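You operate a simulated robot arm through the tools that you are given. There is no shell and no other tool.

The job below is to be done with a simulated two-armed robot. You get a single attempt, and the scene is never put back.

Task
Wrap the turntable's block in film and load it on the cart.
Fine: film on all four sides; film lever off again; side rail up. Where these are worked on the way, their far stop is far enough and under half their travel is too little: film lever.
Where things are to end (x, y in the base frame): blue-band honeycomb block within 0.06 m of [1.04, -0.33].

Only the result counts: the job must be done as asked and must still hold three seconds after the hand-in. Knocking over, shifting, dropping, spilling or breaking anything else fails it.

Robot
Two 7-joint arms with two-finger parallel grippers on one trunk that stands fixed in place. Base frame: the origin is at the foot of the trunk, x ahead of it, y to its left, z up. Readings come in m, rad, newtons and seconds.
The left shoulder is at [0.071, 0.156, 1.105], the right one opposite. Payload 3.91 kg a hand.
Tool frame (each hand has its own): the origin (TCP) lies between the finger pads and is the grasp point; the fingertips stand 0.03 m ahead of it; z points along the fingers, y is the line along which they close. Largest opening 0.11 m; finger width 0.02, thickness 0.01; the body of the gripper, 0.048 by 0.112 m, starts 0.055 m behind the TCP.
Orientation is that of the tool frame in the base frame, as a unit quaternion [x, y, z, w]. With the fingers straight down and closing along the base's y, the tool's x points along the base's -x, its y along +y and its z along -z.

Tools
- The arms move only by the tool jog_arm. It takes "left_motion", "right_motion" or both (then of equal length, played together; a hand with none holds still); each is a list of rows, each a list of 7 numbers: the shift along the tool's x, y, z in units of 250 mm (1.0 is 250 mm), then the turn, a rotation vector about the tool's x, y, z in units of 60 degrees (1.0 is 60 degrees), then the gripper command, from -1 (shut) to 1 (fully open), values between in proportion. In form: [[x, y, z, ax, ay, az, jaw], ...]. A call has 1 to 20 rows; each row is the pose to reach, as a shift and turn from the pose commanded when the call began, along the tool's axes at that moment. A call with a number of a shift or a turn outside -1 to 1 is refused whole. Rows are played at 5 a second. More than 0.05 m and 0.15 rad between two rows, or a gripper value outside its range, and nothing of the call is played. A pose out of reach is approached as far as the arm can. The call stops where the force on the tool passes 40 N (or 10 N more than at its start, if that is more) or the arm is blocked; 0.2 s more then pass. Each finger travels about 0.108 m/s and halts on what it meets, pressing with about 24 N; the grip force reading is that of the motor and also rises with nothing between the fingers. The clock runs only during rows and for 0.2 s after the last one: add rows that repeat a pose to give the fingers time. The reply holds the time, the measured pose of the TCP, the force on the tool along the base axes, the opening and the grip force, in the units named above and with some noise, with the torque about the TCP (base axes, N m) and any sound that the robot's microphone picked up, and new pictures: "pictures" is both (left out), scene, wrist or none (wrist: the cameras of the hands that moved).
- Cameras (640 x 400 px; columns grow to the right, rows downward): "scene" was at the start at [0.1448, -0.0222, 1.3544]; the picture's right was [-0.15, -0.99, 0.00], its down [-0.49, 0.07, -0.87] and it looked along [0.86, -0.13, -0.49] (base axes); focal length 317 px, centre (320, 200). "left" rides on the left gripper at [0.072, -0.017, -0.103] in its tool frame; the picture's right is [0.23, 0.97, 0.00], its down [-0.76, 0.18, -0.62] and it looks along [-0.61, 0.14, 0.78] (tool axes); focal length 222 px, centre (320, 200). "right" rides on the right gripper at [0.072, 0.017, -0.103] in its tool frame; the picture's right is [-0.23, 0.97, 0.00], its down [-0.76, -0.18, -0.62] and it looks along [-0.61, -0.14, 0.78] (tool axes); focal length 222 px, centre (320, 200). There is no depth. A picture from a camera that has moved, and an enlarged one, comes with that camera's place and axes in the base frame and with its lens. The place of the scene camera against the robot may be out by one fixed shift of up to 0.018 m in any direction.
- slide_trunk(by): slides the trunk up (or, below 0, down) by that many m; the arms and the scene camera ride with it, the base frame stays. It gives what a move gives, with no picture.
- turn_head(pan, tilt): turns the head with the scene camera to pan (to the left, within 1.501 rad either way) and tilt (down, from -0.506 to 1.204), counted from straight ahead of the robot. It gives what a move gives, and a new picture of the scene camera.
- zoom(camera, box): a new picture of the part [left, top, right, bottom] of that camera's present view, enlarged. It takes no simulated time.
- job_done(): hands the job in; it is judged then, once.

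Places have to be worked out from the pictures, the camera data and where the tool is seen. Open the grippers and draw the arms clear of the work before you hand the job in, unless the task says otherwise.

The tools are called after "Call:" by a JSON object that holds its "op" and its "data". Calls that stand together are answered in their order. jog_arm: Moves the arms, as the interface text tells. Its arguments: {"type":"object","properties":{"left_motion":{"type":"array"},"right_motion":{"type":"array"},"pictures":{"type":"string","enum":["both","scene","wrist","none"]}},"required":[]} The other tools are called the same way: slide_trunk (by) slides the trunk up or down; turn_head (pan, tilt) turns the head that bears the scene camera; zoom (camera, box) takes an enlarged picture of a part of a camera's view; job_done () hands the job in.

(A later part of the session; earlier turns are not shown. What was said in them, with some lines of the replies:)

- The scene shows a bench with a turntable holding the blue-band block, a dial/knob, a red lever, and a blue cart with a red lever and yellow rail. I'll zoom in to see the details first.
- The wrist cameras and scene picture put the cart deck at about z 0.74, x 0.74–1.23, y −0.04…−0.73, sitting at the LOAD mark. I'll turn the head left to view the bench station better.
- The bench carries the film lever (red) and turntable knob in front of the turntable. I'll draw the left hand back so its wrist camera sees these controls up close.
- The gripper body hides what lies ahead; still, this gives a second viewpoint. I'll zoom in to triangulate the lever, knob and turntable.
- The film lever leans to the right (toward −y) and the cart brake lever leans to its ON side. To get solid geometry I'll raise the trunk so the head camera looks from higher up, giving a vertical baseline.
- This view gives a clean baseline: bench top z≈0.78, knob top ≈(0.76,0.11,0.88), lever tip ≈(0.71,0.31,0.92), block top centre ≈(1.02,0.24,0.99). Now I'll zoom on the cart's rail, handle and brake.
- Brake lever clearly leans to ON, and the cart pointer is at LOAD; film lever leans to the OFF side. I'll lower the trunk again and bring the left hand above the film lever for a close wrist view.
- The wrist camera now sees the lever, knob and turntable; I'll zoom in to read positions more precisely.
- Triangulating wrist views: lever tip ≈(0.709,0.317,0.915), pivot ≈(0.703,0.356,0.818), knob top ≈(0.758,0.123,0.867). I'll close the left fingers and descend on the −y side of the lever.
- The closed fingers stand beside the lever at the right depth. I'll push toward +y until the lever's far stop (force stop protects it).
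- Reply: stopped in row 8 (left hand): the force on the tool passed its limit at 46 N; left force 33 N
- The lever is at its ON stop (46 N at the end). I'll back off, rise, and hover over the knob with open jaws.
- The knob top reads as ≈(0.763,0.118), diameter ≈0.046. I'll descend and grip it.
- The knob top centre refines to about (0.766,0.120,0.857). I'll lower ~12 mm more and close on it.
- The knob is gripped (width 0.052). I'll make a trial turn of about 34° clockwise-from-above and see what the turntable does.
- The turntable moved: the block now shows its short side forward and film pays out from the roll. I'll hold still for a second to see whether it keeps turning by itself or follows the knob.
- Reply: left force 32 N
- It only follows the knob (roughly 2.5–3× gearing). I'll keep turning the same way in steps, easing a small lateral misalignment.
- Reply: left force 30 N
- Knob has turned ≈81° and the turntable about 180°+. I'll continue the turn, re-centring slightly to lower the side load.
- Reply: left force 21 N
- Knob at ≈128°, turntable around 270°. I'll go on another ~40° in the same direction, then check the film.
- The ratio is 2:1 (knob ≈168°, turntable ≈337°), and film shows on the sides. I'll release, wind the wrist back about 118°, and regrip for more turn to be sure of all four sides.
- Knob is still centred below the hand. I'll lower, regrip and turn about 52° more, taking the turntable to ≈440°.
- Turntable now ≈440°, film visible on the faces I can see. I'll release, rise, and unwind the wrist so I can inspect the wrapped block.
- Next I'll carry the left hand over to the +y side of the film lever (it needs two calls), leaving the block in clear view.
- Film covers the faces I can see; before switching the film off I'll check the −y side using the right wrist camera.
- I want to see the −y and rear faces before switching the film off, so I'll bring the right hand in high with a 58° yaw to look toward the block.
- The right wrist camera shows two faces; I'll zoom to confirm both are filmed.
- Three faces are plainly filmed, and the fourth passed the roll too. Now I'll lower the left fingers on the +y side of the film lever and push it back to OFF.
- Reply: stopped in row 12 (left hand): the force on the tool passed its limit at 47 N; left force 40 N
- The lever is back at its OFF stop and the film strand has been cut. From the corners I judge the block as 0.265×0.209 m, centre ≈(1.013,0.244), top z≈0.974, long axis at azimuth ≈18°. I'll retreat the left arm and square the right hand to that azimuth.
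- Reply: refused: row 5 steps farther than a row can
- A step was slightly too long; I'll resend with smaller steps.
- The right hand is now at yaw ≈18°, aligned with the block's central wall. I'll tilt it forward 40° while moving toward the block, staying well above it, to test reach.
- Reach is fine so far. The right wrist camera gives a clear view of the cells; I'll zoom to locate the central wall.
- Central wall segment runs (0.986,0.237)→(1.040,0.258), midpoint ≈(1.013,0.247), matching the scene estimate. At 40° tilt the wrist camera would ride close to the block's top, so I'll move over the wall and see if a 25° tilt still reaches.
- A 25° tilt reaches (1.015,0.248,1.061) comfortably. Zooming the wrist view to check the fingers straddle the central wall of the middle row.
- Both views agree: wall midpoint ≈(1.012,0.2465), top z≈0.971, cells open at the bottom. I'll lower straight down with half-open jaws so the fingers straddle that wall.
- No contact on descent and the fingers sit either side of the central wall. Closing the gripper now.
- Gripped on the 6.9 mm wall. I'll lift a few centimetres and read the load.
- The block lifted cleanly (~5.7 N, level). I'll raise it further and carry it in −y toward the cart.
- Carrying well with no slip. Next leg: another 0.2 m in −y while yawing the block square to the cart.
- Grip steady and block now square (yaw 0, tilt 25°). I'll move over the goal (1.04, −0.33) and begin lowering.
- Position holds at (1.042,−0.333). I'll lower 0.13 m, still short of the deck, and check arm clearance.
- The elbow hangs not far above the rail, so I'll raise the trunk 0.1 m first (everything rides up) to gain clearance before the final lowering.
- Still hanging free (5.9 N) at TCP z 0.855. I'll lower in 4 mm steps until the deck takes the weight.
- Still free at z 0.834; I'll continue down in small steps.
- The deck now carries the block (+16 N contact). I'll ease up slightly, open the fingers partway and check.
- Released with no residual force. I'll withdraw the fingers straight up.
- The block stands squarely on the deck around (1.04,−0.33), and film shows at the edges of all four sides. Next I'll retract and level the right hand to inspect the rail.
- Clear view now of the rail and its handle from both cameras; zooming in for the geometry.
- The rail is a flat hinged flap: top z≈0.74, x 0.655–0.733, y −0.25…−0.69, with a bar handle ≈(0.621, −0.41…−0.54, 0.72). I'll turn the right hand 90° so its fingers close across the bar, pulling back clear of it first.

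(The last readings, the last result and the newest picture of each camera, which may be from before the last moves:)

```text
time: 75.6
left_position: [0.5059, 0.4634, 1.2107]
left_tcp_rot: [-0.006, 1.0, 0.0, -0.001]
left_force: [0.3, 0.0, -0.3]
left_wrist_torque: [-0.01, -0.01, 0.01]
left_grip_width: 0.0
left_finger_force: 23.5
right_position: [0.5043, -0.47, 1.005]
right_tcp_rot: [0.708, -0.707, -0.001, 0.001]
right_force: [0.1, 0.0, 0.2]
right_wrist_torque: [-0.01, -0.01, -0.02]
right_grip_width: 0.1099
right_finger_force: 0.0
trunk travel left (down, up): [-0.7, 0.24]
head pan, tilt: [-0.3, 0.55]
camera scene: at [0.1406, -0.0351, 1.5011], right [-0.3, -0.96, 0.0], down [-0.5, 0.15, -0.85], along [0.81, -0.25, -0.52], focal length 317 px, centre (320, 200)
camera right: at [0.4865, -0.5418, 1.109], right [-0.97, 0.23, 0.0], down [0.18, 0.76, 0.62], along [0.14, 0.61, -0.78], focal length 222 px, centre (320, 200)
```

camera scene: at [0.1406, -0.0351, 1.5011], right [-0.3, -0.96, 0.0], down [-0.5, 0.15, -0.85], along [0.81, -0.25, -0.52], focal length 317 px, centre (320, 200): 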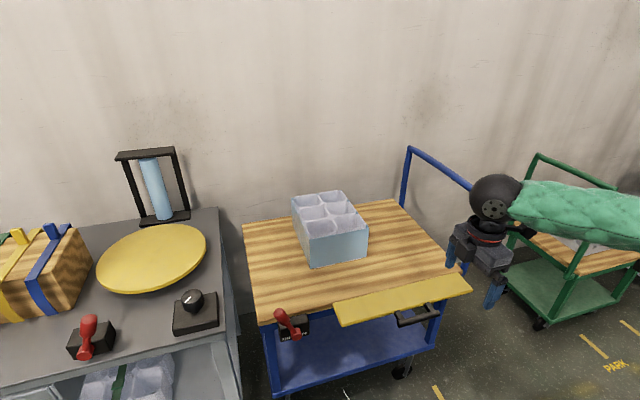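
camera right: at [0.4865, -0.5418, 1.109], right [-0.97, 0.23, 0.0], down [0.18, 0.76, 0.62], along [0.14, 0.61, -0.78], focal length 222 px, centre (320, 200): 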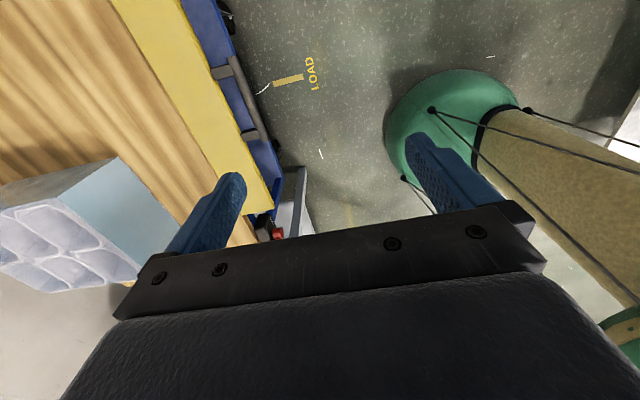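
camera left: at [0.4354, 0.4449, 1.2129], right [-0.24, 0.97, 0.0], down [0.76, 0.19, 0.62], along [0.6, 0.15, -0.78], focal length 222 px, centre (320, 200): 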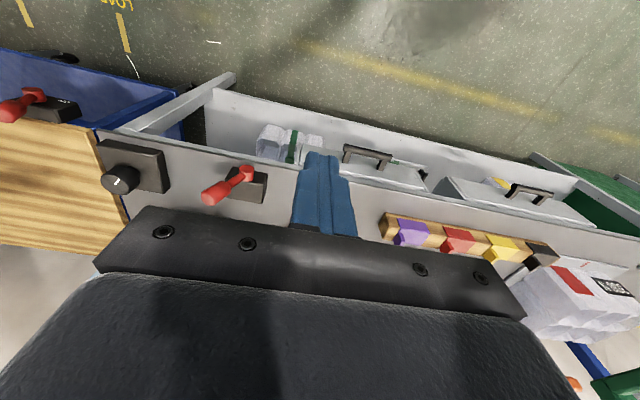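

Yaw is now 90° CCW; fingers close along x. I'll tilt the hand forward in stages toward a near-horizontal approach to the handle.

Call:
{"op": "jog_arm", "data": {"right_motion": [[0, -0.03, 0.05, 0.12, 0, 0, 0.6], [0, -0.06, 0.1, 0.25, 0, 0, 0.2], [0, -0.09, 0.15, 0.38, 0, 0, -0.1], [0, -0.12, 0.2, 0.5, 0, 0, -0.2], [0, -0.12, 0.24, 0.62, 0, 0, -0.2], [0, -0.12, 0.24, 0.62, 0, 0, -0.2]], "pictures": "both"}}

```text
time: 77.0
left_position: [0.5052, 0.4639, 1.208]
left_tcp_rot: [-0.005, 1.0, 0.0, -0.002]
left_force: [0.2, -0.6, 0.3]
left_wrist_torque: [0.0, 0.0, -0.02]
left_grip_width: 0.0
left_finger_force: 23.9
right_position: [0.5352, -0.4716, 0.9451]
right_tcp_rot: [0.671, -0.67, 0.225, -0.225]
right_force: [-0.6, -0.1, -1.1]
right_wrist_torque: [-0.02, 0.0, 0.02]
right_grip_width: 0.0441
right_finger_force: 0.1
trunk travel left (down, up): [-0.7, 0.24]
head pan, tilt: [-0.3, 0.55]
camera scene: at [0.1409, -0.0352, 1.501], right [-0.3, -0.96, 0.0], down [-0.5, 0.15, -0.85], along [0.81, -0.25, -0.52], focal length 317 px, centre (320, 200)
camera right: at [0.4579, -0.5426, 1.0183], right [-0.78, 0.23, -0.59], down [-0.24, 0.76, 0.6], along [0.58, 0.61, -0.54], focal length 222 px, centre (320, 200)
```

scene: 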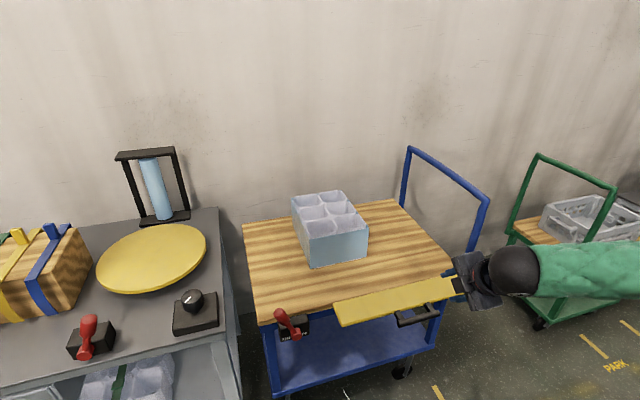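
right: 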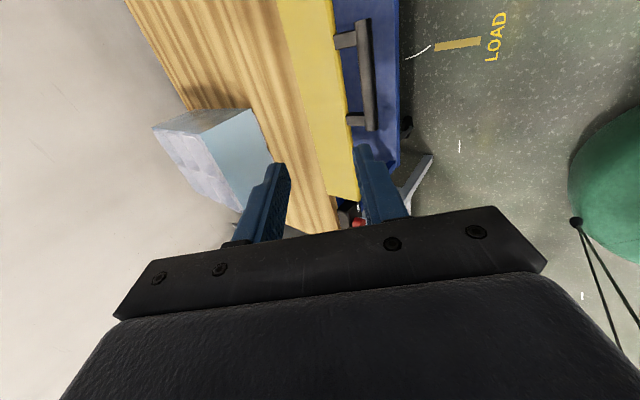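

At 37° tilt with no trouble. Zooming the wrist view to refine the handle's position.

Call:
{"op": "zoom", "data": {"camera": "right", "box": [280, 0, 440, 150]}}

```text
2.67 times, centred on (360, 75) of right
camera zoom: at [0.4579, -0.5426, 1.0183], right [-0.78, 0.23, -0.59], down [-0.24, 0.76, 0.6], along [0.58, 0.61, -0.54], focal length 592 px, centre (213, 533)
```

zoom: 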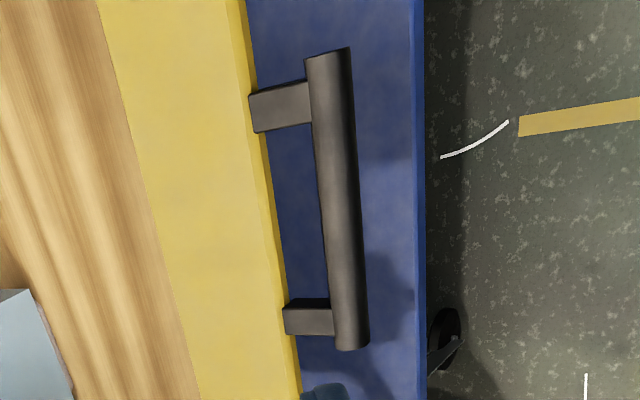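

The bar refines to x≈0.6215, z≈0.7175, y −0.40…−0.537 (Ø≈19 mm), free span centre y≈−0.467. I'll tilt on to 75° and come to a pre-grasp in front of the bar.

Call:
{"op": "jog_arm", "data": {"right_motion": [[0.0, 0.06, 0.1, 0.12, 0, 0, -0.2], [-0.005, 0.12, 0.2, 0.25, 0, 0, -0.2], [-0.01, 0.18, 0.3, 0.38, 0, 0, -0.2], [-0.015, 0.24, 0.4, 0.51, 0, 0, -0.2], [-0.016, 0.3, 0.5, 0.63, 0, 0, -0.2], [-0.016, 0.3, 0.5, 0.63, 0, 0, -0.2]], "pictures": "both"}}

```text
time: 78.4
left_position: [0.5069, 0.464, 1.2093]
left_tcp_rot: [-0.005, 1.0, 0.0, -0.003]
left_force: [-0.6, 0.4, -0.2]
left_wrist_torque: [-0.01, 0.02, 0.01]
left_grip_width: 0.0003
left_finger_force: 23.8
right_position: [0.5493, -0.4671, 0.8008]
right_tcp_rot: [-0.561, 0.561, -0.431, 0.43]
right_force: [-0.3, 0.3, -0.8]
right_wrist_torque: [0.01, 0.0, -0.04]
right_grip_width: 0.044
right_finger_force: 0.2
trunk travel left (down, up): [-0.7, 0.24]
head pan, tilt: [-0.3, 0.55]
camera scene: at [0.1406, -0.0346, 1.5011], right [-0.3, -0.96, 0.0], down [-0.5, 0.15, -0.85], along [0.81, -0.25, -0.52], focal length 317 px, centre (320, 200)
camera right: at [0.4445, -0.5386, 0.8117], right [-0.25, 0.23, -0.94], down [-0.56, 0.76, 0.33], along [0.79, 0.61, -0.07], focal length 222 px, centre (320, 200)
```

scene: 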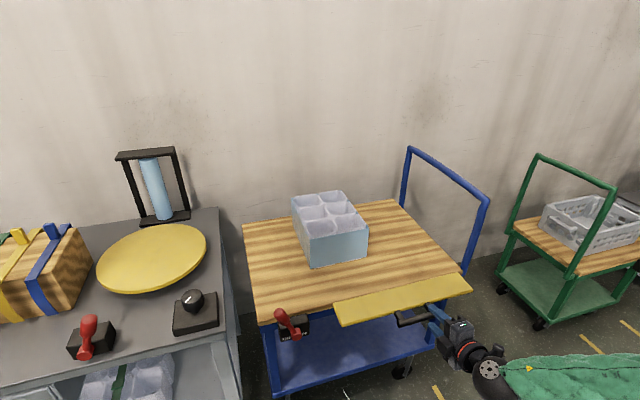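
right: 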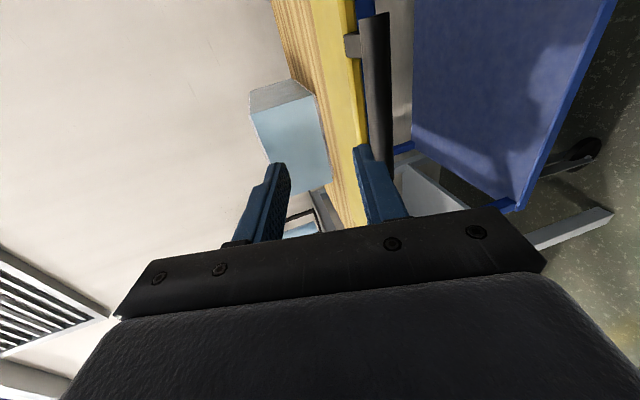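

Hand is at 75° tilt, TCP (0.549,−0.467,0.801). I'll drop to the bar's height, still short of it, and check alignment.

Call:
{"op": "jog_arm", "data": {"right_motion": [[0.001, 0.08, 0.04, 0, 0, 0, -0.2], [0.002, 0.16, 0.08, 0, 0, 0, -0.2], [0.004, 0.247, 0.13, 0, 0, 0, -0.2], [0.004, 0.247, 0.13, 0, 0, 0, -0.2]], "pictures": "both"}}

Call:
{"op": "zoom", "data": {"camera": "right", "box": [220, 40, 460, 240]}}

Call:
{"op": "zoom", "data": {"camera": "scene", "box": [330, 260, 510, 400]}}

```text
time: 79.4
left_position: [0.5059, 0.4642, 1.21]
left_tcp_rot: [-0.005, 1.0, 0.0, -0.002]
left_force: [-0.3, 0.2, -0.3]
left_wrist_torque: [0.01, 0.03, -0.01]
left_grip_width: 0.0002
left_finger_force: 23.7
right_position: [0.566, -0.4674, 0.7327]
right_tcp_rot: [-0.561, 0.562, -0.431, 0.43]
right_force: [0.0, 0.6, -0.7]
right_wrist_torque: [0.03, -0.01, -0.03]
right_grip_width: 0.0441
right_finger_force: 0.0
trunk travel left (down, up): [-0.7, 0.24]
head pan, tilt: [-0.3, 0.55]
camera scene: at [0.1405, -0.0348, 1.5011], right [-0.3, -0.96, 0.0], down [-0.5, 0.15, -0.85], along [0.81, -0.25, -0.52], focal length 317 px, centre (320, 200)
camera right: at [0.4606, -0.5392, 0.7431], right [-0.25, 0.23, -0.94], down [-0.56, 0.76, 0.33], along [0.79, 0.61, -0.07], focal length 222 px, centre (320, 200)
```

scene: 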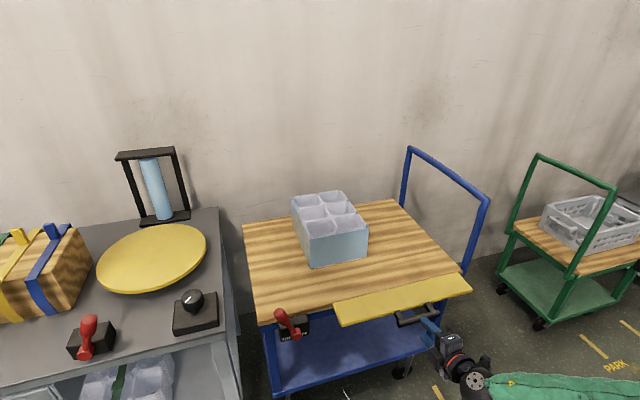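
right: 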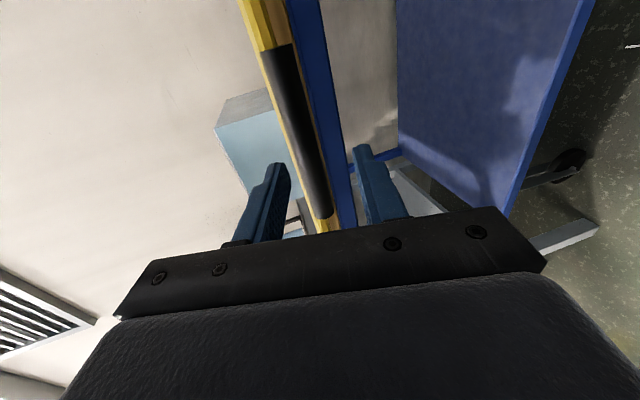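

```text
2.00 times, centred on (340, 140) of right
camera zoom: at [0.4606, -0.5392, 0.7431], right [-0.25, 0.23, -0.94], down [-0.56, 0.76, 0.33], along [0.79, 0.61, -0.07], focal length 444 px, centre (280, 320)
```

zoom: 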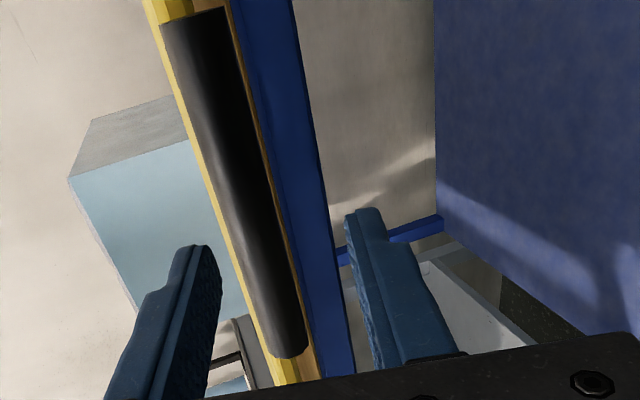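

```text
2.86 times, centred on (420, 330) of scene
camera zoom: at [0.1405, -0.0348, 1.5011], right [-0.3, -0.96, 0.0], down [-0.5, 0.15, -0.85], along [0.81, -0.25, -0.52], focal length 905 px, centre (34, -171)
```

zoom: 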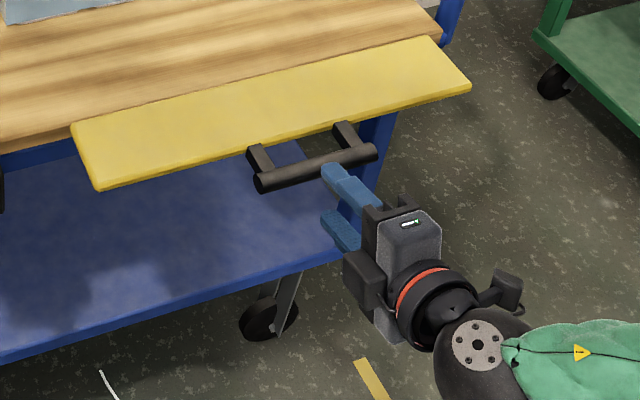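

The bar appears about 11 mm above the line through the fingers, so I'll shift up by that amount and edge closer before re-checking.

Call:
{"op": "jog_arm", "data": {"right_motion": [[0, -0.02, 0.0, 0, 0, 0, -0.2], [0, -0.043, 0.03, 0, 0, 0, -0.2], [0, -0.043, 0.08, 0, 0, 0, -0.2], [0, -0.043, 0.08, 0, 0, 0, -0.2]], "pictures": "wrist"}}

Call:
{"op": "zoom", "data": {"camera": "right", "box": [220, 40, 460, 240]}}

Call:
{"op": "zoom", "data": {"camera": "scene", "box": [370, 280, 490, 370]}}

```text
time: 80.4
left_position: [0.5057, 0.4645, 1.21]
left_tcp_rot: [-0.005, 1.0, 0.0, -0.002]
left_force: [-0.1, 0.2, 0.4]
left_wrist_torque: [0.03, 0.0, -0.03]
left_grip_width: 0.0
left_finger_force: 23.6
right_position: [0.5871, -0.4672, 0.7381]
right_tcp_rot: [0.562, -0.561, 0.43, -0.43]
right_force: [0.0, 0.1, 0.3]
right_wrist_torque: [0.02, -0.01, 0.01]
right_grip_width: 0.0442
right_finger_force: 0.1
trunk travel left (down, up): [-0.7, 0.24]
head pan, tilt: [-0.3, 0.55]
camera right: at [0.4822, -0.5378, 0.749], right [-0.25, 0.23, -0.94], down [-0.56, 0.76, 0.33], along [0.79, 0.61, -0.07], focal length 222 px, centre (320, 200)
```

right: 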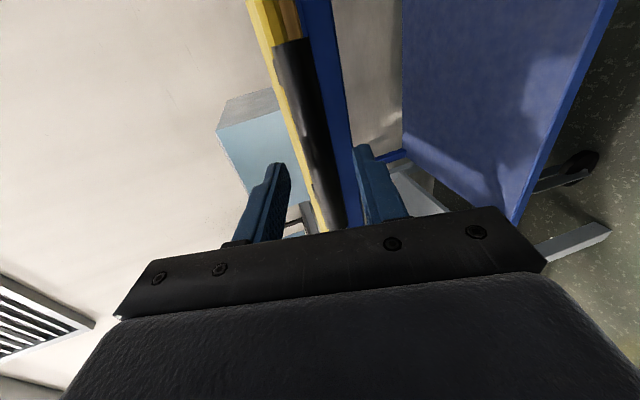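

```text
2.00 times, centred on (340, 140) of right
camera zoom: at [0.4822, -0.5378, 0.749], right [-0.25, 0.23, -0.94], down [-0.56, 0.76, 0.33], along [0.79, 0.61, -0.07], focal length 444 px, centre (280, 320)
```

zoom: 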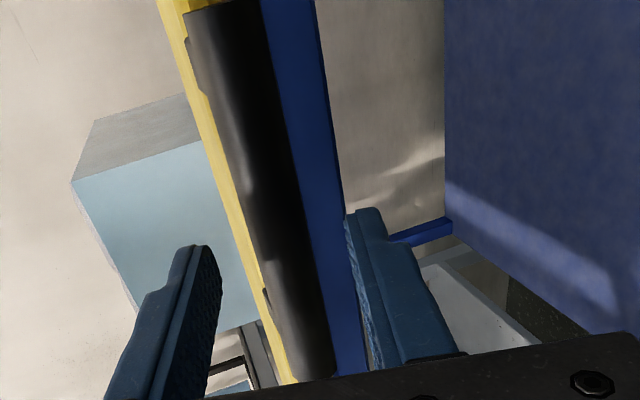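

```text
4.44 times, centred on (430, 325) of scene
camera zoom: at [0.1404, -0.035, 1.5011], right [-0.3, -0.96, 0.0], down [-0.5, 0.15, -0.85], along [0.81, -0.25, -0.52], focal length 1407 px, centre (-169, -356)
```

zoom: 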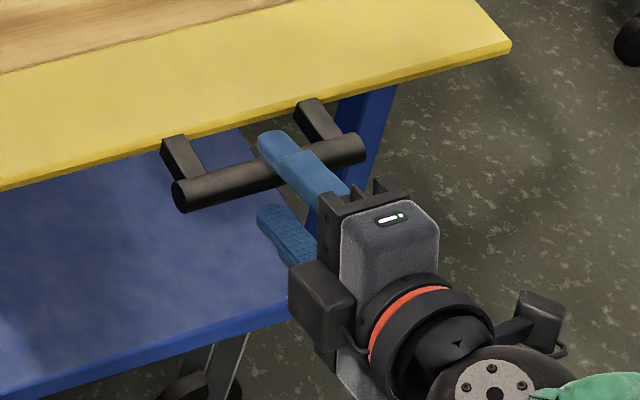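

Now the bar is centred between the fingers. I'll advance ~27 mm so the bar sits inside the pads (tips short of the plate edge), then close.

Call:
{"op": "jog_arm", "data": {"right_motion": [[0, -0.003, 0.04, 0, 0, 0, -0.2], [0, -0.006, 0.08, 0, 0, 0, -0.2], [0, -0.006, 0.105, 0, 0, 0, -0.2], [0, -0.006, 0.105, 0, 0, 0, -0.6], [0, -0.006, 0.105, 0, 0, 0, -1], [0, -0.006, 0.105, 0, 0, 0, -1]], "pictures": "wrist"}}

Call:
{"op": "zoom", "data": {"camera": "scene", "box": [370, 280, 490, 370]}}

```text
time: 81.8
left_position: [0.5065, 0.4624, 1.2092]
left_tcp_rot: [-0.006, 1.0, -0.001, -0.002]
left_force: [0.7, -0.3, 0.5]
left_wrist_torque: [0.04, 0.01, 0.01]
left_grip_width: 0.0002
left_finger_force: 24.2
right_position: [0.6149, -0.4668, 0.7319]
right_tcp_rot: [-0.561, 0.562, -0.43, 0.43]
right_force: [-2.4, -0.1, -3.1]
right_wrist_torque: [-0.07, 0.14, -0.17]
right_grip_width: 0.0198
right_finger_force: 45.1
trunk travel left (down, up): [-0.7, 0.24]
head pan, tilt: [-0.3, 0.55]
camera right: at [0.5082, -0.538, 0.7424], right [-0.25, 0.23, -0.94], down [-0.56, 0.76, 0.33], along [0.79, 0.61, -0.07], focal length 222 px, centre (320, 200)
```

right: 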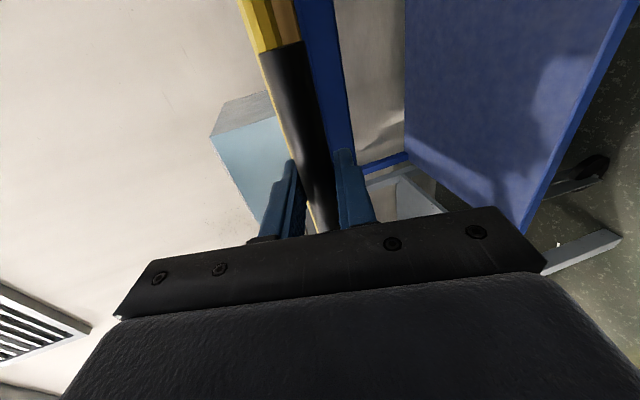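

```text
4.44 times, centred on (430, 325) of scene
camera zoom: at [0.1407, -0.0353, 1.501], right [-0.3, -0.96, 0.0], down [-0.5, 0.15, -0.85], along [0.81, -0.25, -0.52], focal length 1407 px, centre (-169, -356)
```

zoom: 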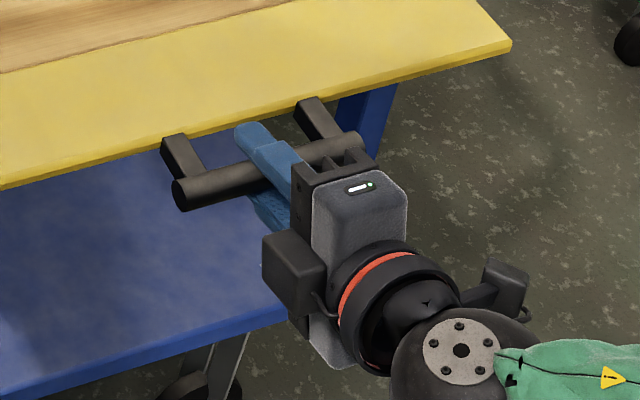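

The bar is gripped (0.0198 m). I'll start swinging the rail up about its hinge (≈x 0.74, z 0.735), first 16°, and read forces.

Call:
{"op": "jog_arm", "data": {"right_motion": [[0, -0.034, -0.008, -0.067, 0, 0, -1], [0, -0.068, -0.015, -0.133, 0, 0, -1], [0, -0.103, -0.018, -0.2, 0, 0, -1], [0, -0.138, -0.02, -0.267, 0, 0, -1], [0, -0.138, -0.02, -0.267, 0, 0, -1]], "pictures": "both"}}

Call:
{"op": "zoom", "data": {"camera": "scene", "box": [310, 230, 510, 380]}}

```text
time: 83.0
left_position: [0.5093, 0.4633, 1.2081]
left_tcp_rot: [-0.005, 1.0, 0.0, -0.003]
left_force: [-0.5, -0.5, -0.6]
left_wrist_torque: [-0.01, 0.0, 0.0]
left_grip_width: 0.0
left_finger_force: 24.4
right_position: [0.6189, -0.4673, 0.7662]
right_tcp_rot: [-0.616, 0.616, -0.347, 0.347]
right_force: [20.1, 10.1, -7.8]
right_wrist_torque: [0.11, -0.13, 0.17]
right_grip_width: 0.0199
right_finger_force: 44.7
trunk travel left (down, up): [-0.7, 0.24]
head pan, tilt: [-0.3, 0.55]
camera scene: at [0.1427, -0.0352, 1.5009], right [-0.3, -0.96, 0.0], down [-0.5, 0.15, -0.85], along [0.81, -0.25, -0.52], focal length 317 px, centre (320, 200)
camera right: at [0.52, -0.5397, 0.8057], right [-0.5, 0.23, -0.83], down [-0.44, 0.76, 0.47], along [0.74, 0.61, -0.28], focal length 222 px, centre (320, 200)
```

scene: 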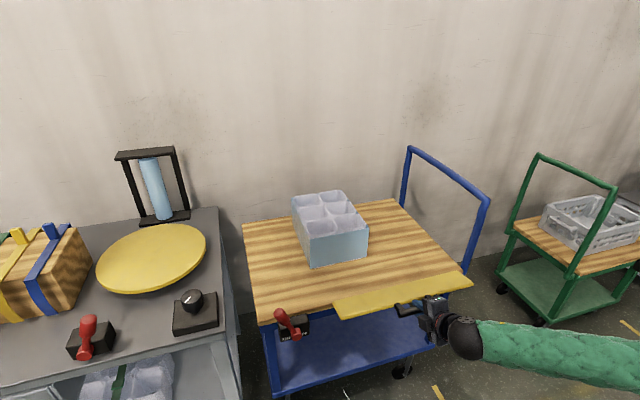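
right: 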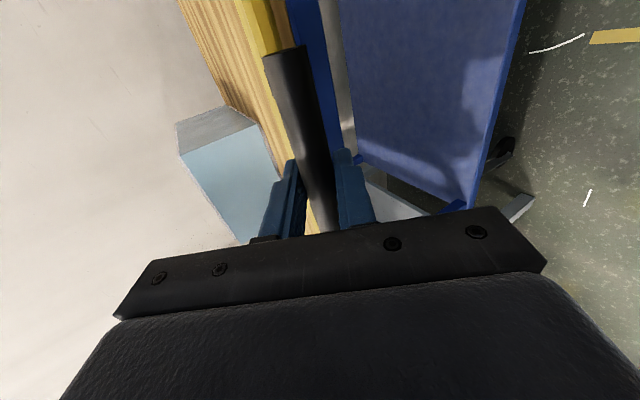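

```text
2.67 times, centred on (410, 305) of scene
camera zoom: at [0.1427, -0.0352, 1.5009], right [-0.3, -0.96, 0.0], down [-0.5, 0.15, -0.85], along [0.81, -0.25, -0.52], focal length 844 px, centre (80, -80)
```

zoom: 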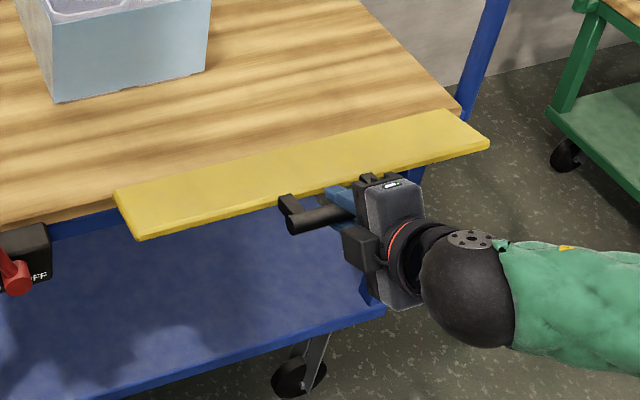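

The rail is rising; the +x pull suggests the hinge is a bit lower (z≈0.727). I'll continue to about 40° along the corrected arc.

Call:
{"op": "jog_arm", "data": {"right_motion": [[0, -0.003, 0.008, 0, 0, 0, -1], [0, -0.038, 0.003, -0.067, 0, 0, -1], [0, -0.073, -0.003, -0.133, 0, 0, -1], [0, -0.108, -0.004, -0.2, 0, 0, -1], [0, -0.143, -0.004, -0.267, 0, 0, -1], [0, -0.178, 0.0, -0.333, 0, 0, -1], [0, -0.212, 0.005, -0.4, 0, 0, -1], [0, -0.212, 0.005, -0.4, 0, 0, -1]], "pictures": "both"}}

Call:
{"op": "zoom", "data": {"camera": "scene", "box": [310, 230, 510, 380]}}

```text
time: 84.8
left_position: [0.507, 0.4624, 1.2099]
left_tcp_rot: [-0.005, 1.0, 0.0, -0.002]
left_force: [0.1, 0.2, 0.0]
left_wrist_torque: [-0.01, -0.02, 0.0]
left_grip_width: 0.0001
left_finger_force: 24.2
right_position: [0.6469, -0.4675, 0.8107]
right_tcp_rot: [0.675, -0.675, 0.211, -0.212]
right_force: [1.6, -11.0, -3.1]
right_wrist_torque: [-0.24, 0.07, -0.07]
right_grip_width: 0.0194
right_finger_force: 45.4
trunk travel left (down, up): [-0.7, 0.24]
head pan, tilt: [-0.3, 0.55]
camera scene: at [0.1409, -0.0362, 1.5011], right [-0.3, -0.96, 0.0], down [-0.5, 0.16, -0.85], along [0.81, -0.25, -0.52], focal length 317 px, centre (320, 200)
camera right: at [0.5719, -0.5394, 0.8871], right [-0.8, 0.23, -0.56], down [-0.21, 0.76, 0.61], along [0.56, 0.61, -0.56], focal length 222 px, centre (320, 200)
```

scene: 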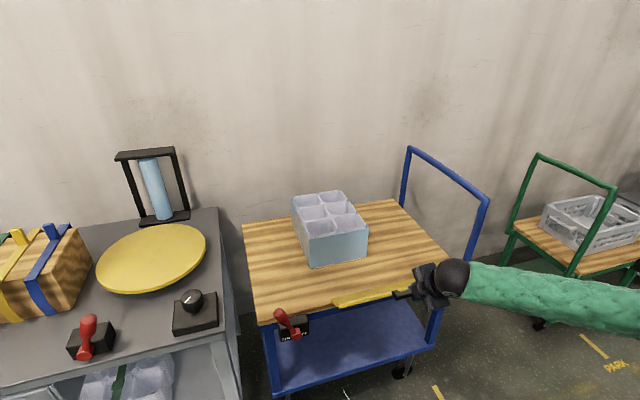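
right: 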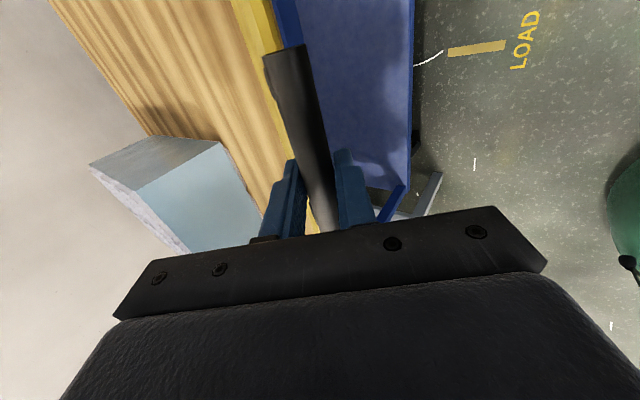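

```text
2.67 times, centred on (410, 305) of scene
camera zoom: at [0.1409, -0.0362, 1.5011], right [-0.3, -0.96, 0.0], down [-0.5, 0.16, -0.85], along [0.81, -0.25, -0.52], focal length 844 px, centre (80, -80)
```

zoom: 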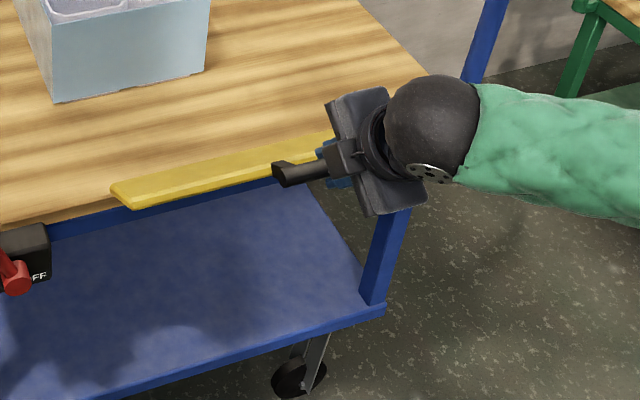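

Forces are small, so the hinge model fits well (≈40° up). Continuing the arc to about 80°.

Call:
{"op": "jog_arm", "data": {"right_motion": [[0, -0.034, -0.006, -0.067, 0, 0, -1], [0, -0.069, -0.011, -0.133, 0, 0, -1], [0, -0.104, -0.012, -0.2, 0, 0, -1], [0, -0.139, -0.011, -0.267, 0, 0, -1], [0, -0.174, -0.008, -0.333, 0, 0, -1], [0, -0.208, -0.002, -0.4, 0, 0, -1], [0, -0.242, 0.006, -0.467, 0, 0, -1], [0, -0.276, 0.016, -0.533, 0, 0, -1], [0, -0.308, 0.028, -0.6, 0, 0, -1], [0, -0.34, 0.043, -0.667, 0, 0, -1], [0, -0.34, 0.043, -0.667, 0, 0, -1]], "pictures": "both"}}

Call:
{"op": "zoom", "data": {"camera": "scene", "box": [310, 200, 510, 350]}}

```text
time: 87.2
left_position: [0.5054, 0.4625, 1.2101]
left_tcp_rot: [-0.006, 1.0, 0.0, -0.001]
left_force: [-0.5, -0.9, 0.2]
left_wrist_torque: [-0.02, 0.03, -0.01]
left_grip_width: 0.0
left_finger_force: 24.1
right_position: [0.7213, -0.4681, 0.8513]
right_tcp_rot: [0.706, -0.706, -0.031, 0.031]
right_force: [-0.7, -10.0, 13.8]
right_wrist_torque: [0.53, -0.16, 0.03]
right_grip_width: 0.0195
right_finger_force: 45.4
trunk travel left (down, up): [-0.7, 0.24]
head pan, tilt: [-0.3, 0.55]
camera scene: at [0.1394, -0.0355, 1.5013], right [-0.3, -0.96, 0.0], down [-0.5, 0.15, -0.85], along [0.81, -0.25, -0.52], focal length 317 px, centre (320, 200)
camera right: at [0.7121, -0.5388, 0.9566], right [-0.97, 0.23, 0.09], down [0.23, 0.76, 0.61], along [0.07, 0.61, -0.79], focal length 222 px, centre (320, 200)
```

scene: 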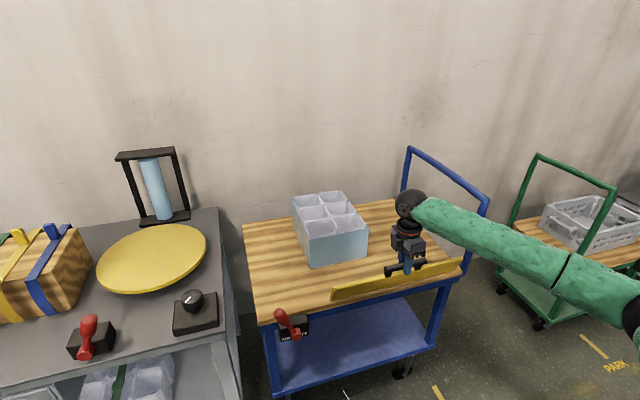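
right: 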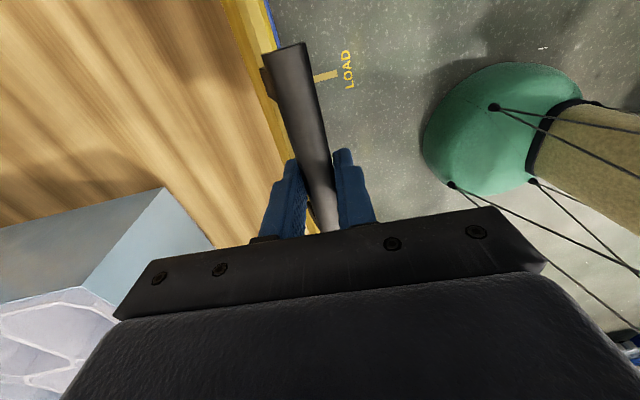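

```text
2.67 times, centred on (410, 275) of scene
camera zoom: at [0.1394, -0.0355, 1.5013], right [-0.3, -0.96, 0.0], down [-0.5, 0.15, -0.85], along [0.81, -0.25, -0.52], focal length 844 px, centre (80, 0)
```

zoom: 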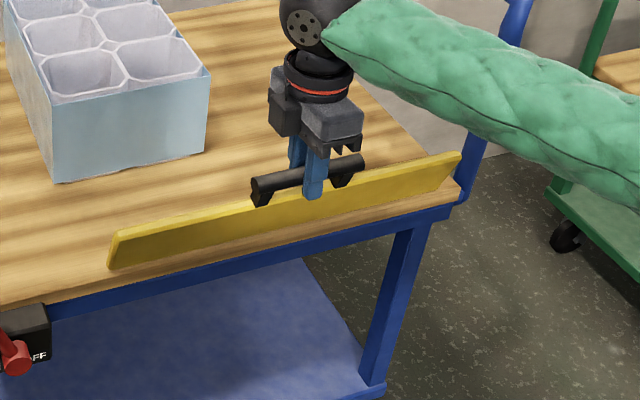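

The rail is nearly vertical (~80°). I'll continue slowly toward its upper stop, letting the force limit end the move.

Call:
{"op": "jog_arm", "data": {"right_motion": [[0, -0.017, -0.003, -0.033, 0, 0, -1], [0, -0.034, -0.006, -0.067, 0, 0, -1], [0, -0.052, -0.008, -0.1, 0, 0, -1], [0, -0.069, -0.01, -0.133, 0, 0, -1], [0, -0.087, -0.011, -0.167, 0, 0, -1], [0, -0.104, -0.012, -0.2, 0, 0, -1], [0, -0.122, -0.012, -0.233, 0, 0, -1], [0, -0.139, -0.011, -0.267, 0, 0, -1]], "pictures": "both"}}

Call:
{"op": "zoom", "data": {"camera": "scene", "box": [310, 200, 510, 350]}}

```text
time: 89.0
left_position: [0.507, 0.464, 1.211]
left_tcp_rot: [-0.005, 1.0, 0.0, 0.0]
left_force: [1.0, 0.0, 0.2]
left_wrist_torque: [-0.02, -0.01, -0.02]
left_grip_width: 0.0001
left_finger_force: 24.6
right_position: [0.7563, -0.4672, 0.8525]
right_tcp_rot: [-0.695, 0.695, 0.129, -0.128]
right_force: [2.7, -15.5, 24.8]
right_wrist_torque: [-0.4, 0.05, 0.23]
right_grip_width: 0.0195
right_finger_force: 44.6
trunk travel left (down, up): [-0.7, 0.24]
head pan, tilt: [-0.3, 0.55]
camera scene: at [0.1391, -0.0351, 1.5014], right [-0.3, -0.96, 0.0], down [-0.5, 0.15, -0.85], along [0.81, -0.25, -0.52], focal length 317 px, centre (320, 200)
camera right: at [0.7766, -0.5386, 0.9555], right [-0.91, 0.23, 0.35], down [0.39, 0.76, 0.52], along [-0.15, 0.61, -0.78], focal length 222 px, centre (320, 200)
```

scene: 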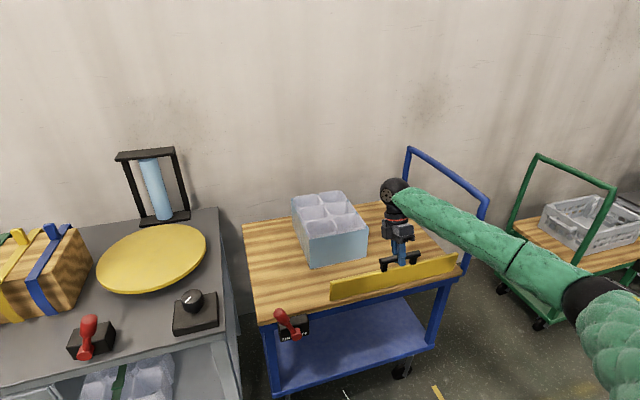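
right: 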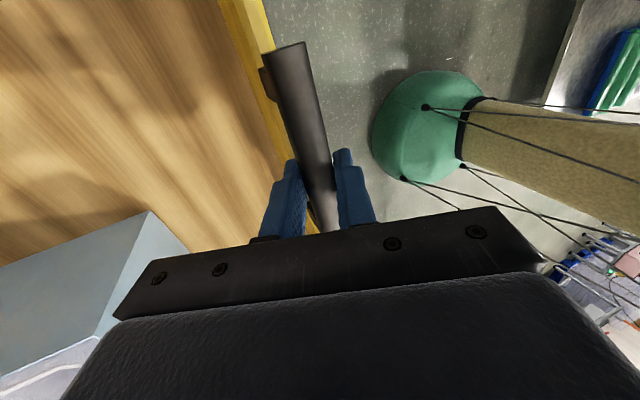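

```text
2.67 times, centred on (410, 275) of scene
camera zoom: at [0.1391, -0.0351, 1.5014], right [-0.3, -0.96, 0.0], down [-0.5, 0.15, -0.85], along [0.81, -0.25, -0.52], focal length 844 px, centre (80, 0)
```

zoom: 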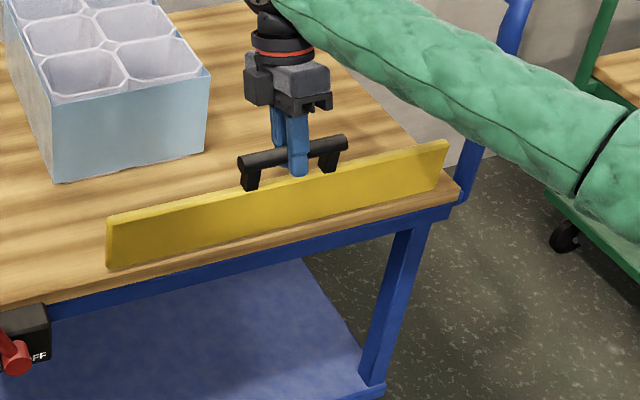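

About 95° reached with no x-resistance yet, just an upward bias of ~2–3 mm in my arc. I'll correct that and continue gently until the stop shows in the force.

Call:
{"op": "jog_arm", "data": {"right_motion": [[0, 0.004, -0.011, 0, 0, 0, -1], [0, -0.013, -0.014, -0.033, 0, 0, -1], [0, -0.03, -0.016, -0.067, 0, 0, -1], [0, -0.048, -0.019, -0.1, 0, 0, -1], [0, -0.065, -0.021, -0.133, 0, 0, -1]], "pictures": "both"}}

Call:
{"op": "zoom", "data": {"camera": "scene", "box": [310, 200, 510, 350]}}

```text
time: 90.0
left_position: [0.5042, 0.4635, 1.2115]
left_tcp_rot: [-0.005, 1.0, 0.0, -0.001]
left_force: [-0.3, 0.1, -0.3]
left_wrist_torque: [-0.02, 0.0, -0.01]
left_grip_width: 0.0
left_finger_force: 24.3
right_position: [0.7637, -0.4669, 0.8511]
right_tcp_rot: [0.687, -0.687, -0.167, 0.168]
right_force: [-34.2, -6.4, 11.7]
right_wrist_torque: [0.91, 0.43, -0.4]
right_grip_width: 0.0195
right_finger_force: 44.7
trunk travel left (down, up): [-0.7, 0.24]
head pan, tilt: [-0.3, 0.55]
stopped in row 5 (right hand): the force on the tool passed its limit at 45 N (the readings are from after the stop); the commanded pose is now the measured one
camera scene: at [0.1374, -0.0342, 1.5015], right [-0.3, -0.96, 0.0], down [-0.5, 0.15, -0.85], along [0.82, -0.25, -0.52], focal length 317 px, centre (320, 200)
camera right: at [0.7951, -0.5382, 0.9512], right [-0.86, 0.23, 0.45], down [0.44, 0.76, 0.47], along [-0.24, 0.6, -0.76], focal length 222 px, centre (320, 200)
```

scene: 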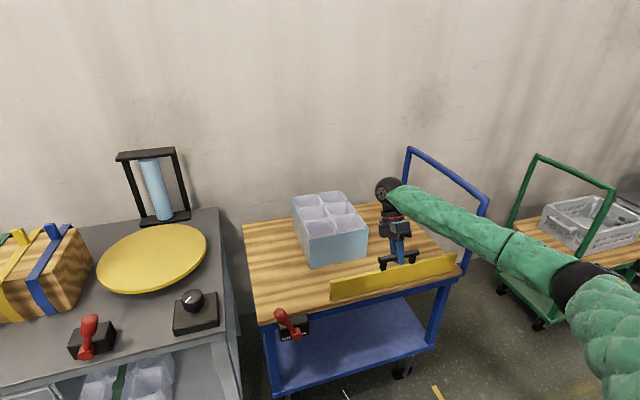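
right: 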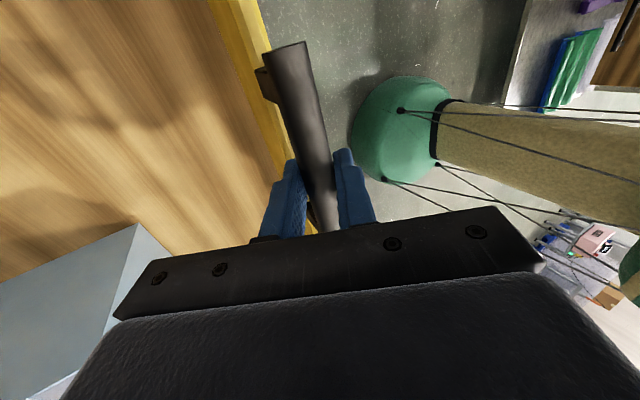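

```text
2.67 times, centred on (410, 275) of scene
camera zoom: at [0.1374, -0.0342, 1.5015], right [-0.3, -0.96, 0.0], down [-0.5, 0.15, -0.85], along [0.82, -0.25, -0.52], focal length 844 px, centre (80, 0)
```

zoom: 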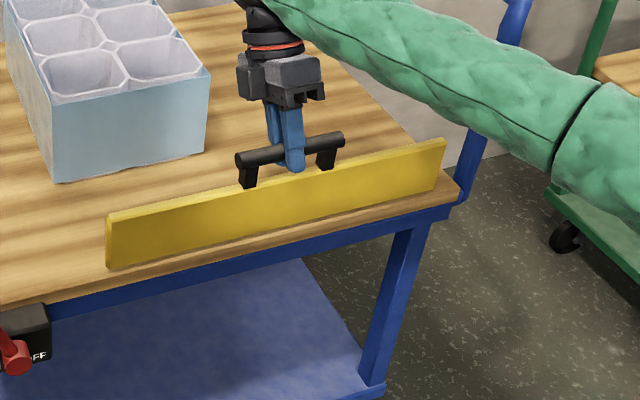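

The rail hit its upper stop (45 N), past vertical. I'll open the fingers and back off along the finger axis.

Call:
{"op": "jog_arm", "data": {"right_motion": [[0, 0, 0, 0, 0, 0, -0.8], [0, 0, 0, 0, 0, 0, -0.4], [0, 0, 0, 0, 0, 0, -0.1], [0, 0, 0, 0, 0, 0, -0.1], [0, 0, -0.06, 0, 0, 0, -0.1], [0, 0, -0.14, 0, 0, 0, -0.1], [0, 0, -0.24, 0, 0, 0, -0.1], [0, 0, -0.34, 0, 0, 0, -0.1]], "pictures": "both"}}

Call:
{"op": "zoom", "data": {"camera": "scene", "box": [310, 200, 510, 350]}}

```text
time: 91.8
left_position: [0.5069, 0.4645, 1.2103]
left_tcp_rot: [-0.005, 1.0, 0.0, -0.002]
left_force: [0.1, -0.8, 0.5]
left_wrist_torque: [0.0, -0.02, 0.03]
left_grip_width: 0.0
left_finger_force: 24.2
right_position: [0.8049, -0.4658, 0.9226]
right_tcp_rot: [0.687, -0.687, -0.166, 0.168]
right_force: [-1.2, -0.7, -0.6]
right_wrist_torque: [-0.02, 0.0, -0.03]
right_grip_width: 0.0497
right_finger_force: 0.1
trunk travel left (down, up): [-0.7, 0.24]
head pan, tilt: [-0.3, 0.55]
camera scene: at [0.1406, -0.0347, 1.501], right [-0.3, -0.96, 0.0], down [-0.5, 0.15, -0.85], along [0.81, -0.25, -0.52], focal length 317 px, centre (320, 200)
camera right: at [0.8355, -0.5376, 1.024], right [-0.87, 0.23, 0.45], down [0.44, 0.76, 0.47], along [-0.23, 0.61, -0.76], focal length 222 px, centre (320, 200)
```

scene: 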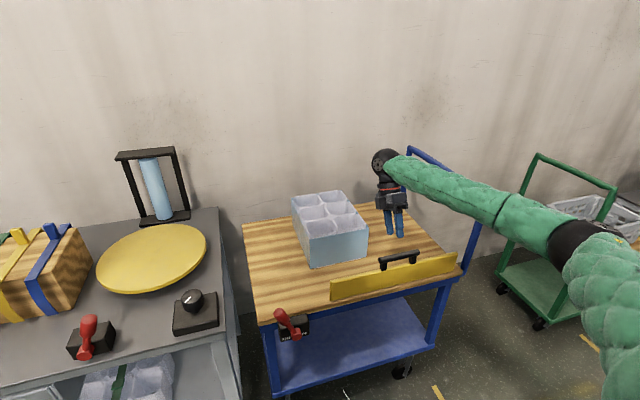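
right: 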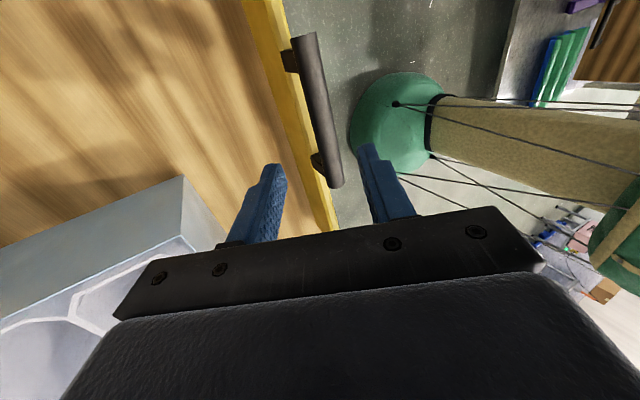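

```text
2.67 times, centred on (410, 275) of scene
camera zoom: at [0.1406, -0.0347, 1.501], right [-0.3, -0.96, 0.0], down [-0.5, 0.15, -0.85], along [0.81, -0.25, -0.52], focal length 844 px, centre (80, 0)
```

zoom: 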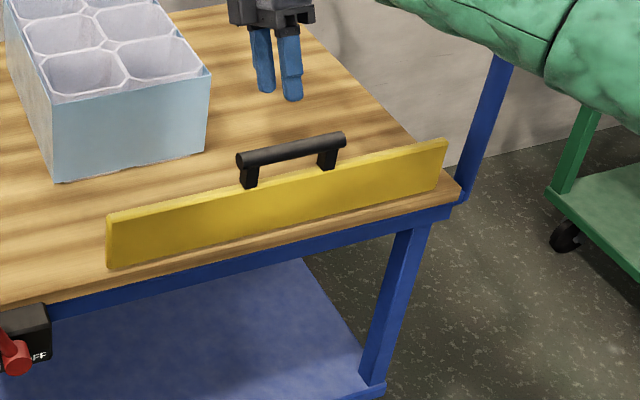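

The rail stays up by itself. I'll raise the right hand, level it, and retract it to a clear position.

Call:
{"op": "jog_arm", "data": {"right_motion": [[0, 0.073, -0.143, 0, 0, 0, 0.2], [0, 0.145, -0.285, 0, 0, 0, 0.6], [0, 0.218, -0.428, 0.1, 0, 0, 1], [0, 0.29, -0.57, 0.22, 0, 0, 1], [0, 0.363, -0.713, 0.34, 0, 0, 1], [0, 0.363, -0.713, 0.45, 0, 0, 1]], "pictures": "none"}}

Call:
{"op": "jog_arm", "data": {"right_motion": [[0, 0.15, -0.05, 0, 0, 0.1, 1], [0, 0.3, -0.08, 0, 0, 0.24, 1], [0, 0.45, -0.08, 0, 0, 0.38, 1], [0, 0.6, -0.08, 0, 0, 0.52, 1], [0, 0.75, -0.08, 0, 0, 0.66, 1], [0, 0.9, -0.08, 0, 0, 0.8, 1], [0, 1.0, -0.08, 0, 0, 0.94, 1]], "pictures": "both"}}

```text
time: 93.2
left_position: [0.5056, 0.4627, 1.2107]
left_tcp_rot: [-0.005, 1.0, 0.0, -0.003]
left_force: [-0.1, -0.8, 0.5]
left_wrist_torque: [0.02, -0.03, 0.0]
left_grip_width: 0.0001
left_finger_force: 24.0
right_position: [0.8064, -0.465, 1.1238]
right_tcp_rot: [0.708, -0.706, -0.001, 0.0]
right_force: [-0.4, -0.3, -0.4]
right_wrist_torque: [0.0, 0.02, 0.0]
right_grip_width: 0.1099
right_finger_force: 0.1
trunk travel left (down, up): [-0.7, 0.24]
head pan, tilt: [-0.3, 0.55]
```

```text
time: 94.8
left_position: [0.506, 0.4636, 1.2101]
left_tcp_rot: [-0.007, 1.0, -0.001, -0.001]
left_force: [-0.3, 0.6, 0.2]
left_wrist_torque: [0.03, -0.03, -0.04]
left_grip_width: 0.0
left_finger_force: 23.7
right_position: [0.5589, -0.4664, 1.146]
right_tcp_rot: [-0.29, 0.957, 0.0, -0.002]
right_force: [0.2, -1.2, -0.2]
right_wrist_torque: [0.02, -0.01, 0.0]
right_grip_width: 0.1099
right_finger_force: 0.0
trunk travel left (down, up): [-0.7, 0.24]
head pan, tilt: [-0.3, 0.55]
camera scene: at [0.1398, -0.0349, 1.5011], right [-0.29, -0.96, 0.0], down [-0.5, 0.15, -0.85], along [0.81, -0.25, -0.52], focal length 317 px, centre (320, 200)
camera right: at [0.4873, -0.4915, 1.2507], right [-0.35, 0.94, 0.0], down [0.74, 0.27, 0.62], along [0.58, 0.22, -0.79], focal length 222 px, centre (320, 200)
```

scene: 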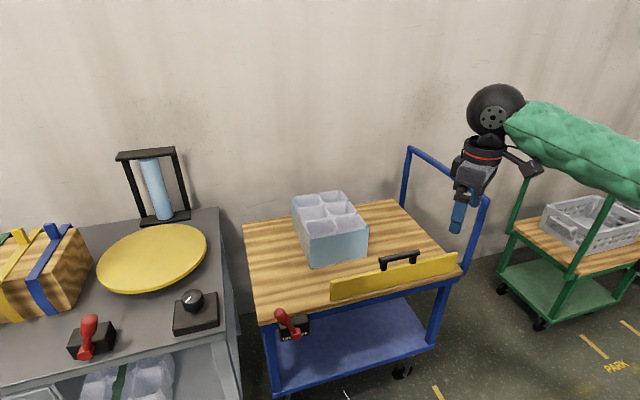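
right: 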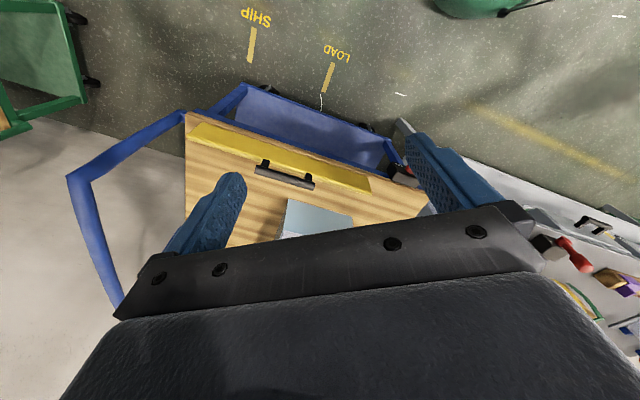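

Everything looks in place. I'll open the left gripper, and zoom for final checks of block position, rail, film lever and cart pointer.

Call:
{"op": "jog_arm", "data": {"left_motion": [[0, 0, 0, 0, 0, 0, 0], [0, 0, 0, 0, 0, 0, 1], [0, 0, 0, 0, 0, 0, 1], [0, 0, 0, 0, 0, 0, 1]], "pictures": "none"}}

Call:
{"op": "zoom", "data": {"camera": "scene", "box": [230, 180, 470, 330]}}

Call:
{"op": "zoom", "data": {"camera": "scene", "box": [0, 130, 240, 380]}}

Call:
{"op": "zoom", "data": {"camera": "right", "box": [160, 60, 440, 250]}}

```text
time: 95.8
left_position: [0.506, 0.4641, 1.2094]
left_tcp_rot: [-0.005, 1.0, 0.001, -0.001]
left_force: [0.8, -0.1, 0.6]
left_wrist_torque: [-0.01, 0.01, 0.06]
left_grip_width: 0.1099
left_finger_force: 0.1
right_position: [0.5573, -0.4662, 1.1461]
right_tcp_rot: [-0.289, 0.957, 0.0, -0.003]
right_force: [-0.3, 0.2, 0.8]
right_wrist_torque: [0.01, 0.01, 0.0]
right_grip_width: 0.1099
right_finger_force: 0.1
trunk travel left (down, up): [-0.7, 0.24]
head pan, tilt: [-0.3, 0.55]
```

```text
2.67 times, centred on (350, 255) of scene
camera zoom: at [0.1405, -0.0352, 1.5011], right [-0.3, -0.96, 0.0], down [-0.5, 0.15, -0.85], along [0.81, -0.25, -0.52], focal length 844 px, centre (240, 53)
```

zoom: 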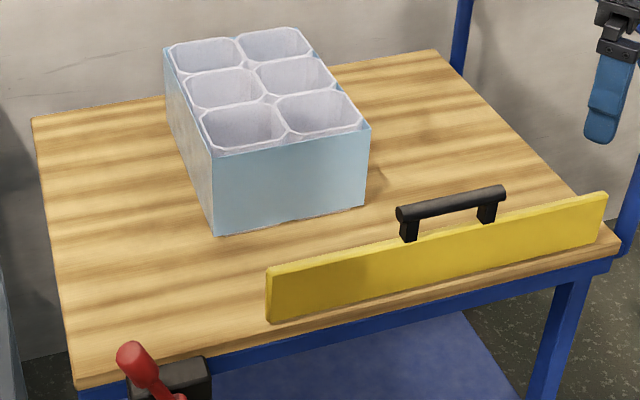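

```text
1.60 times, centred on (120, 255) of scene
camera zoom: at [0.1405, -0.0352, 1.5011], right [-0.3, -0.96, 0.0], down [-0.5, 0.15, -0.85], along [0.81, -0.25, -0.52], focal length 507 px, centre (640, 112)
```

zoom: 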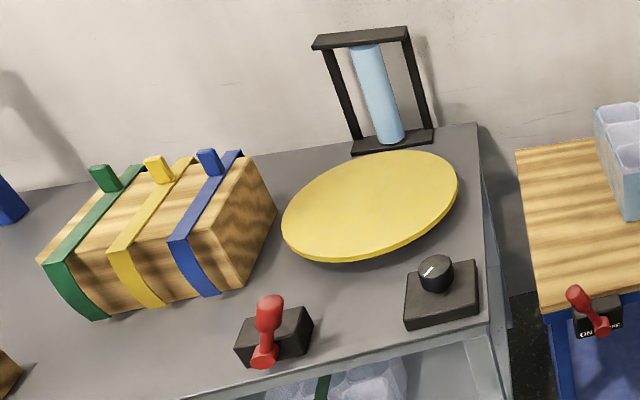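

```text
2.11 times, centred on (300, 155) of right
camera zoom: at [0.488, -0.4923, 1.2504], right [-0.35, 0.94, 0.0], down [0.74, 0.28, 0.62], along [0.58, 0.22, -0.79], focal length 468 px, centre (362, 295)
```

zoom: 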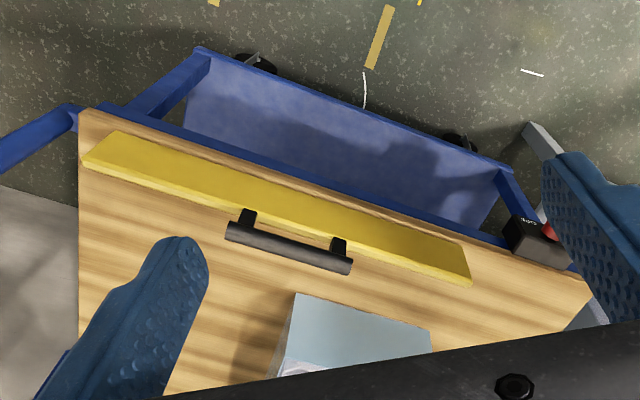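

All checks agree: block centre ≈(1.03,−0.33) on the deck with film on its sides, rail standing up at its stop, film lever OFF, brake still ON, cart pointer on LOAD, both grippers open and clear. Handing in.

Call:
{"op": "job_done", "data": {}}

```text
The job is handed in.
```

The block is wrapped and sitting on the cart, and I've handed the job in. I haven't seen the judge's result.

- **Film:** I turned the turntable about 440° with the film on, so all four sides passed the roll. I saw film clearly on three faces. For the rear face I only saw it at the edges of the cells.
- **Film lever:** I pushed it to its far stop for the wrap, then back to its OFF stop.
- **Block:** it stands on the deck at about (1.03, -0.33), roughly 0.01 m from the target.
- **Side rail:** it is up against its stop, just past vertical, and stayed there after I let go.
- **Cart and surroundings:** the brake is still on, the cart pointer is still at LOAD, and I saw nothing else moved. Both grippers are open and clear of the work.
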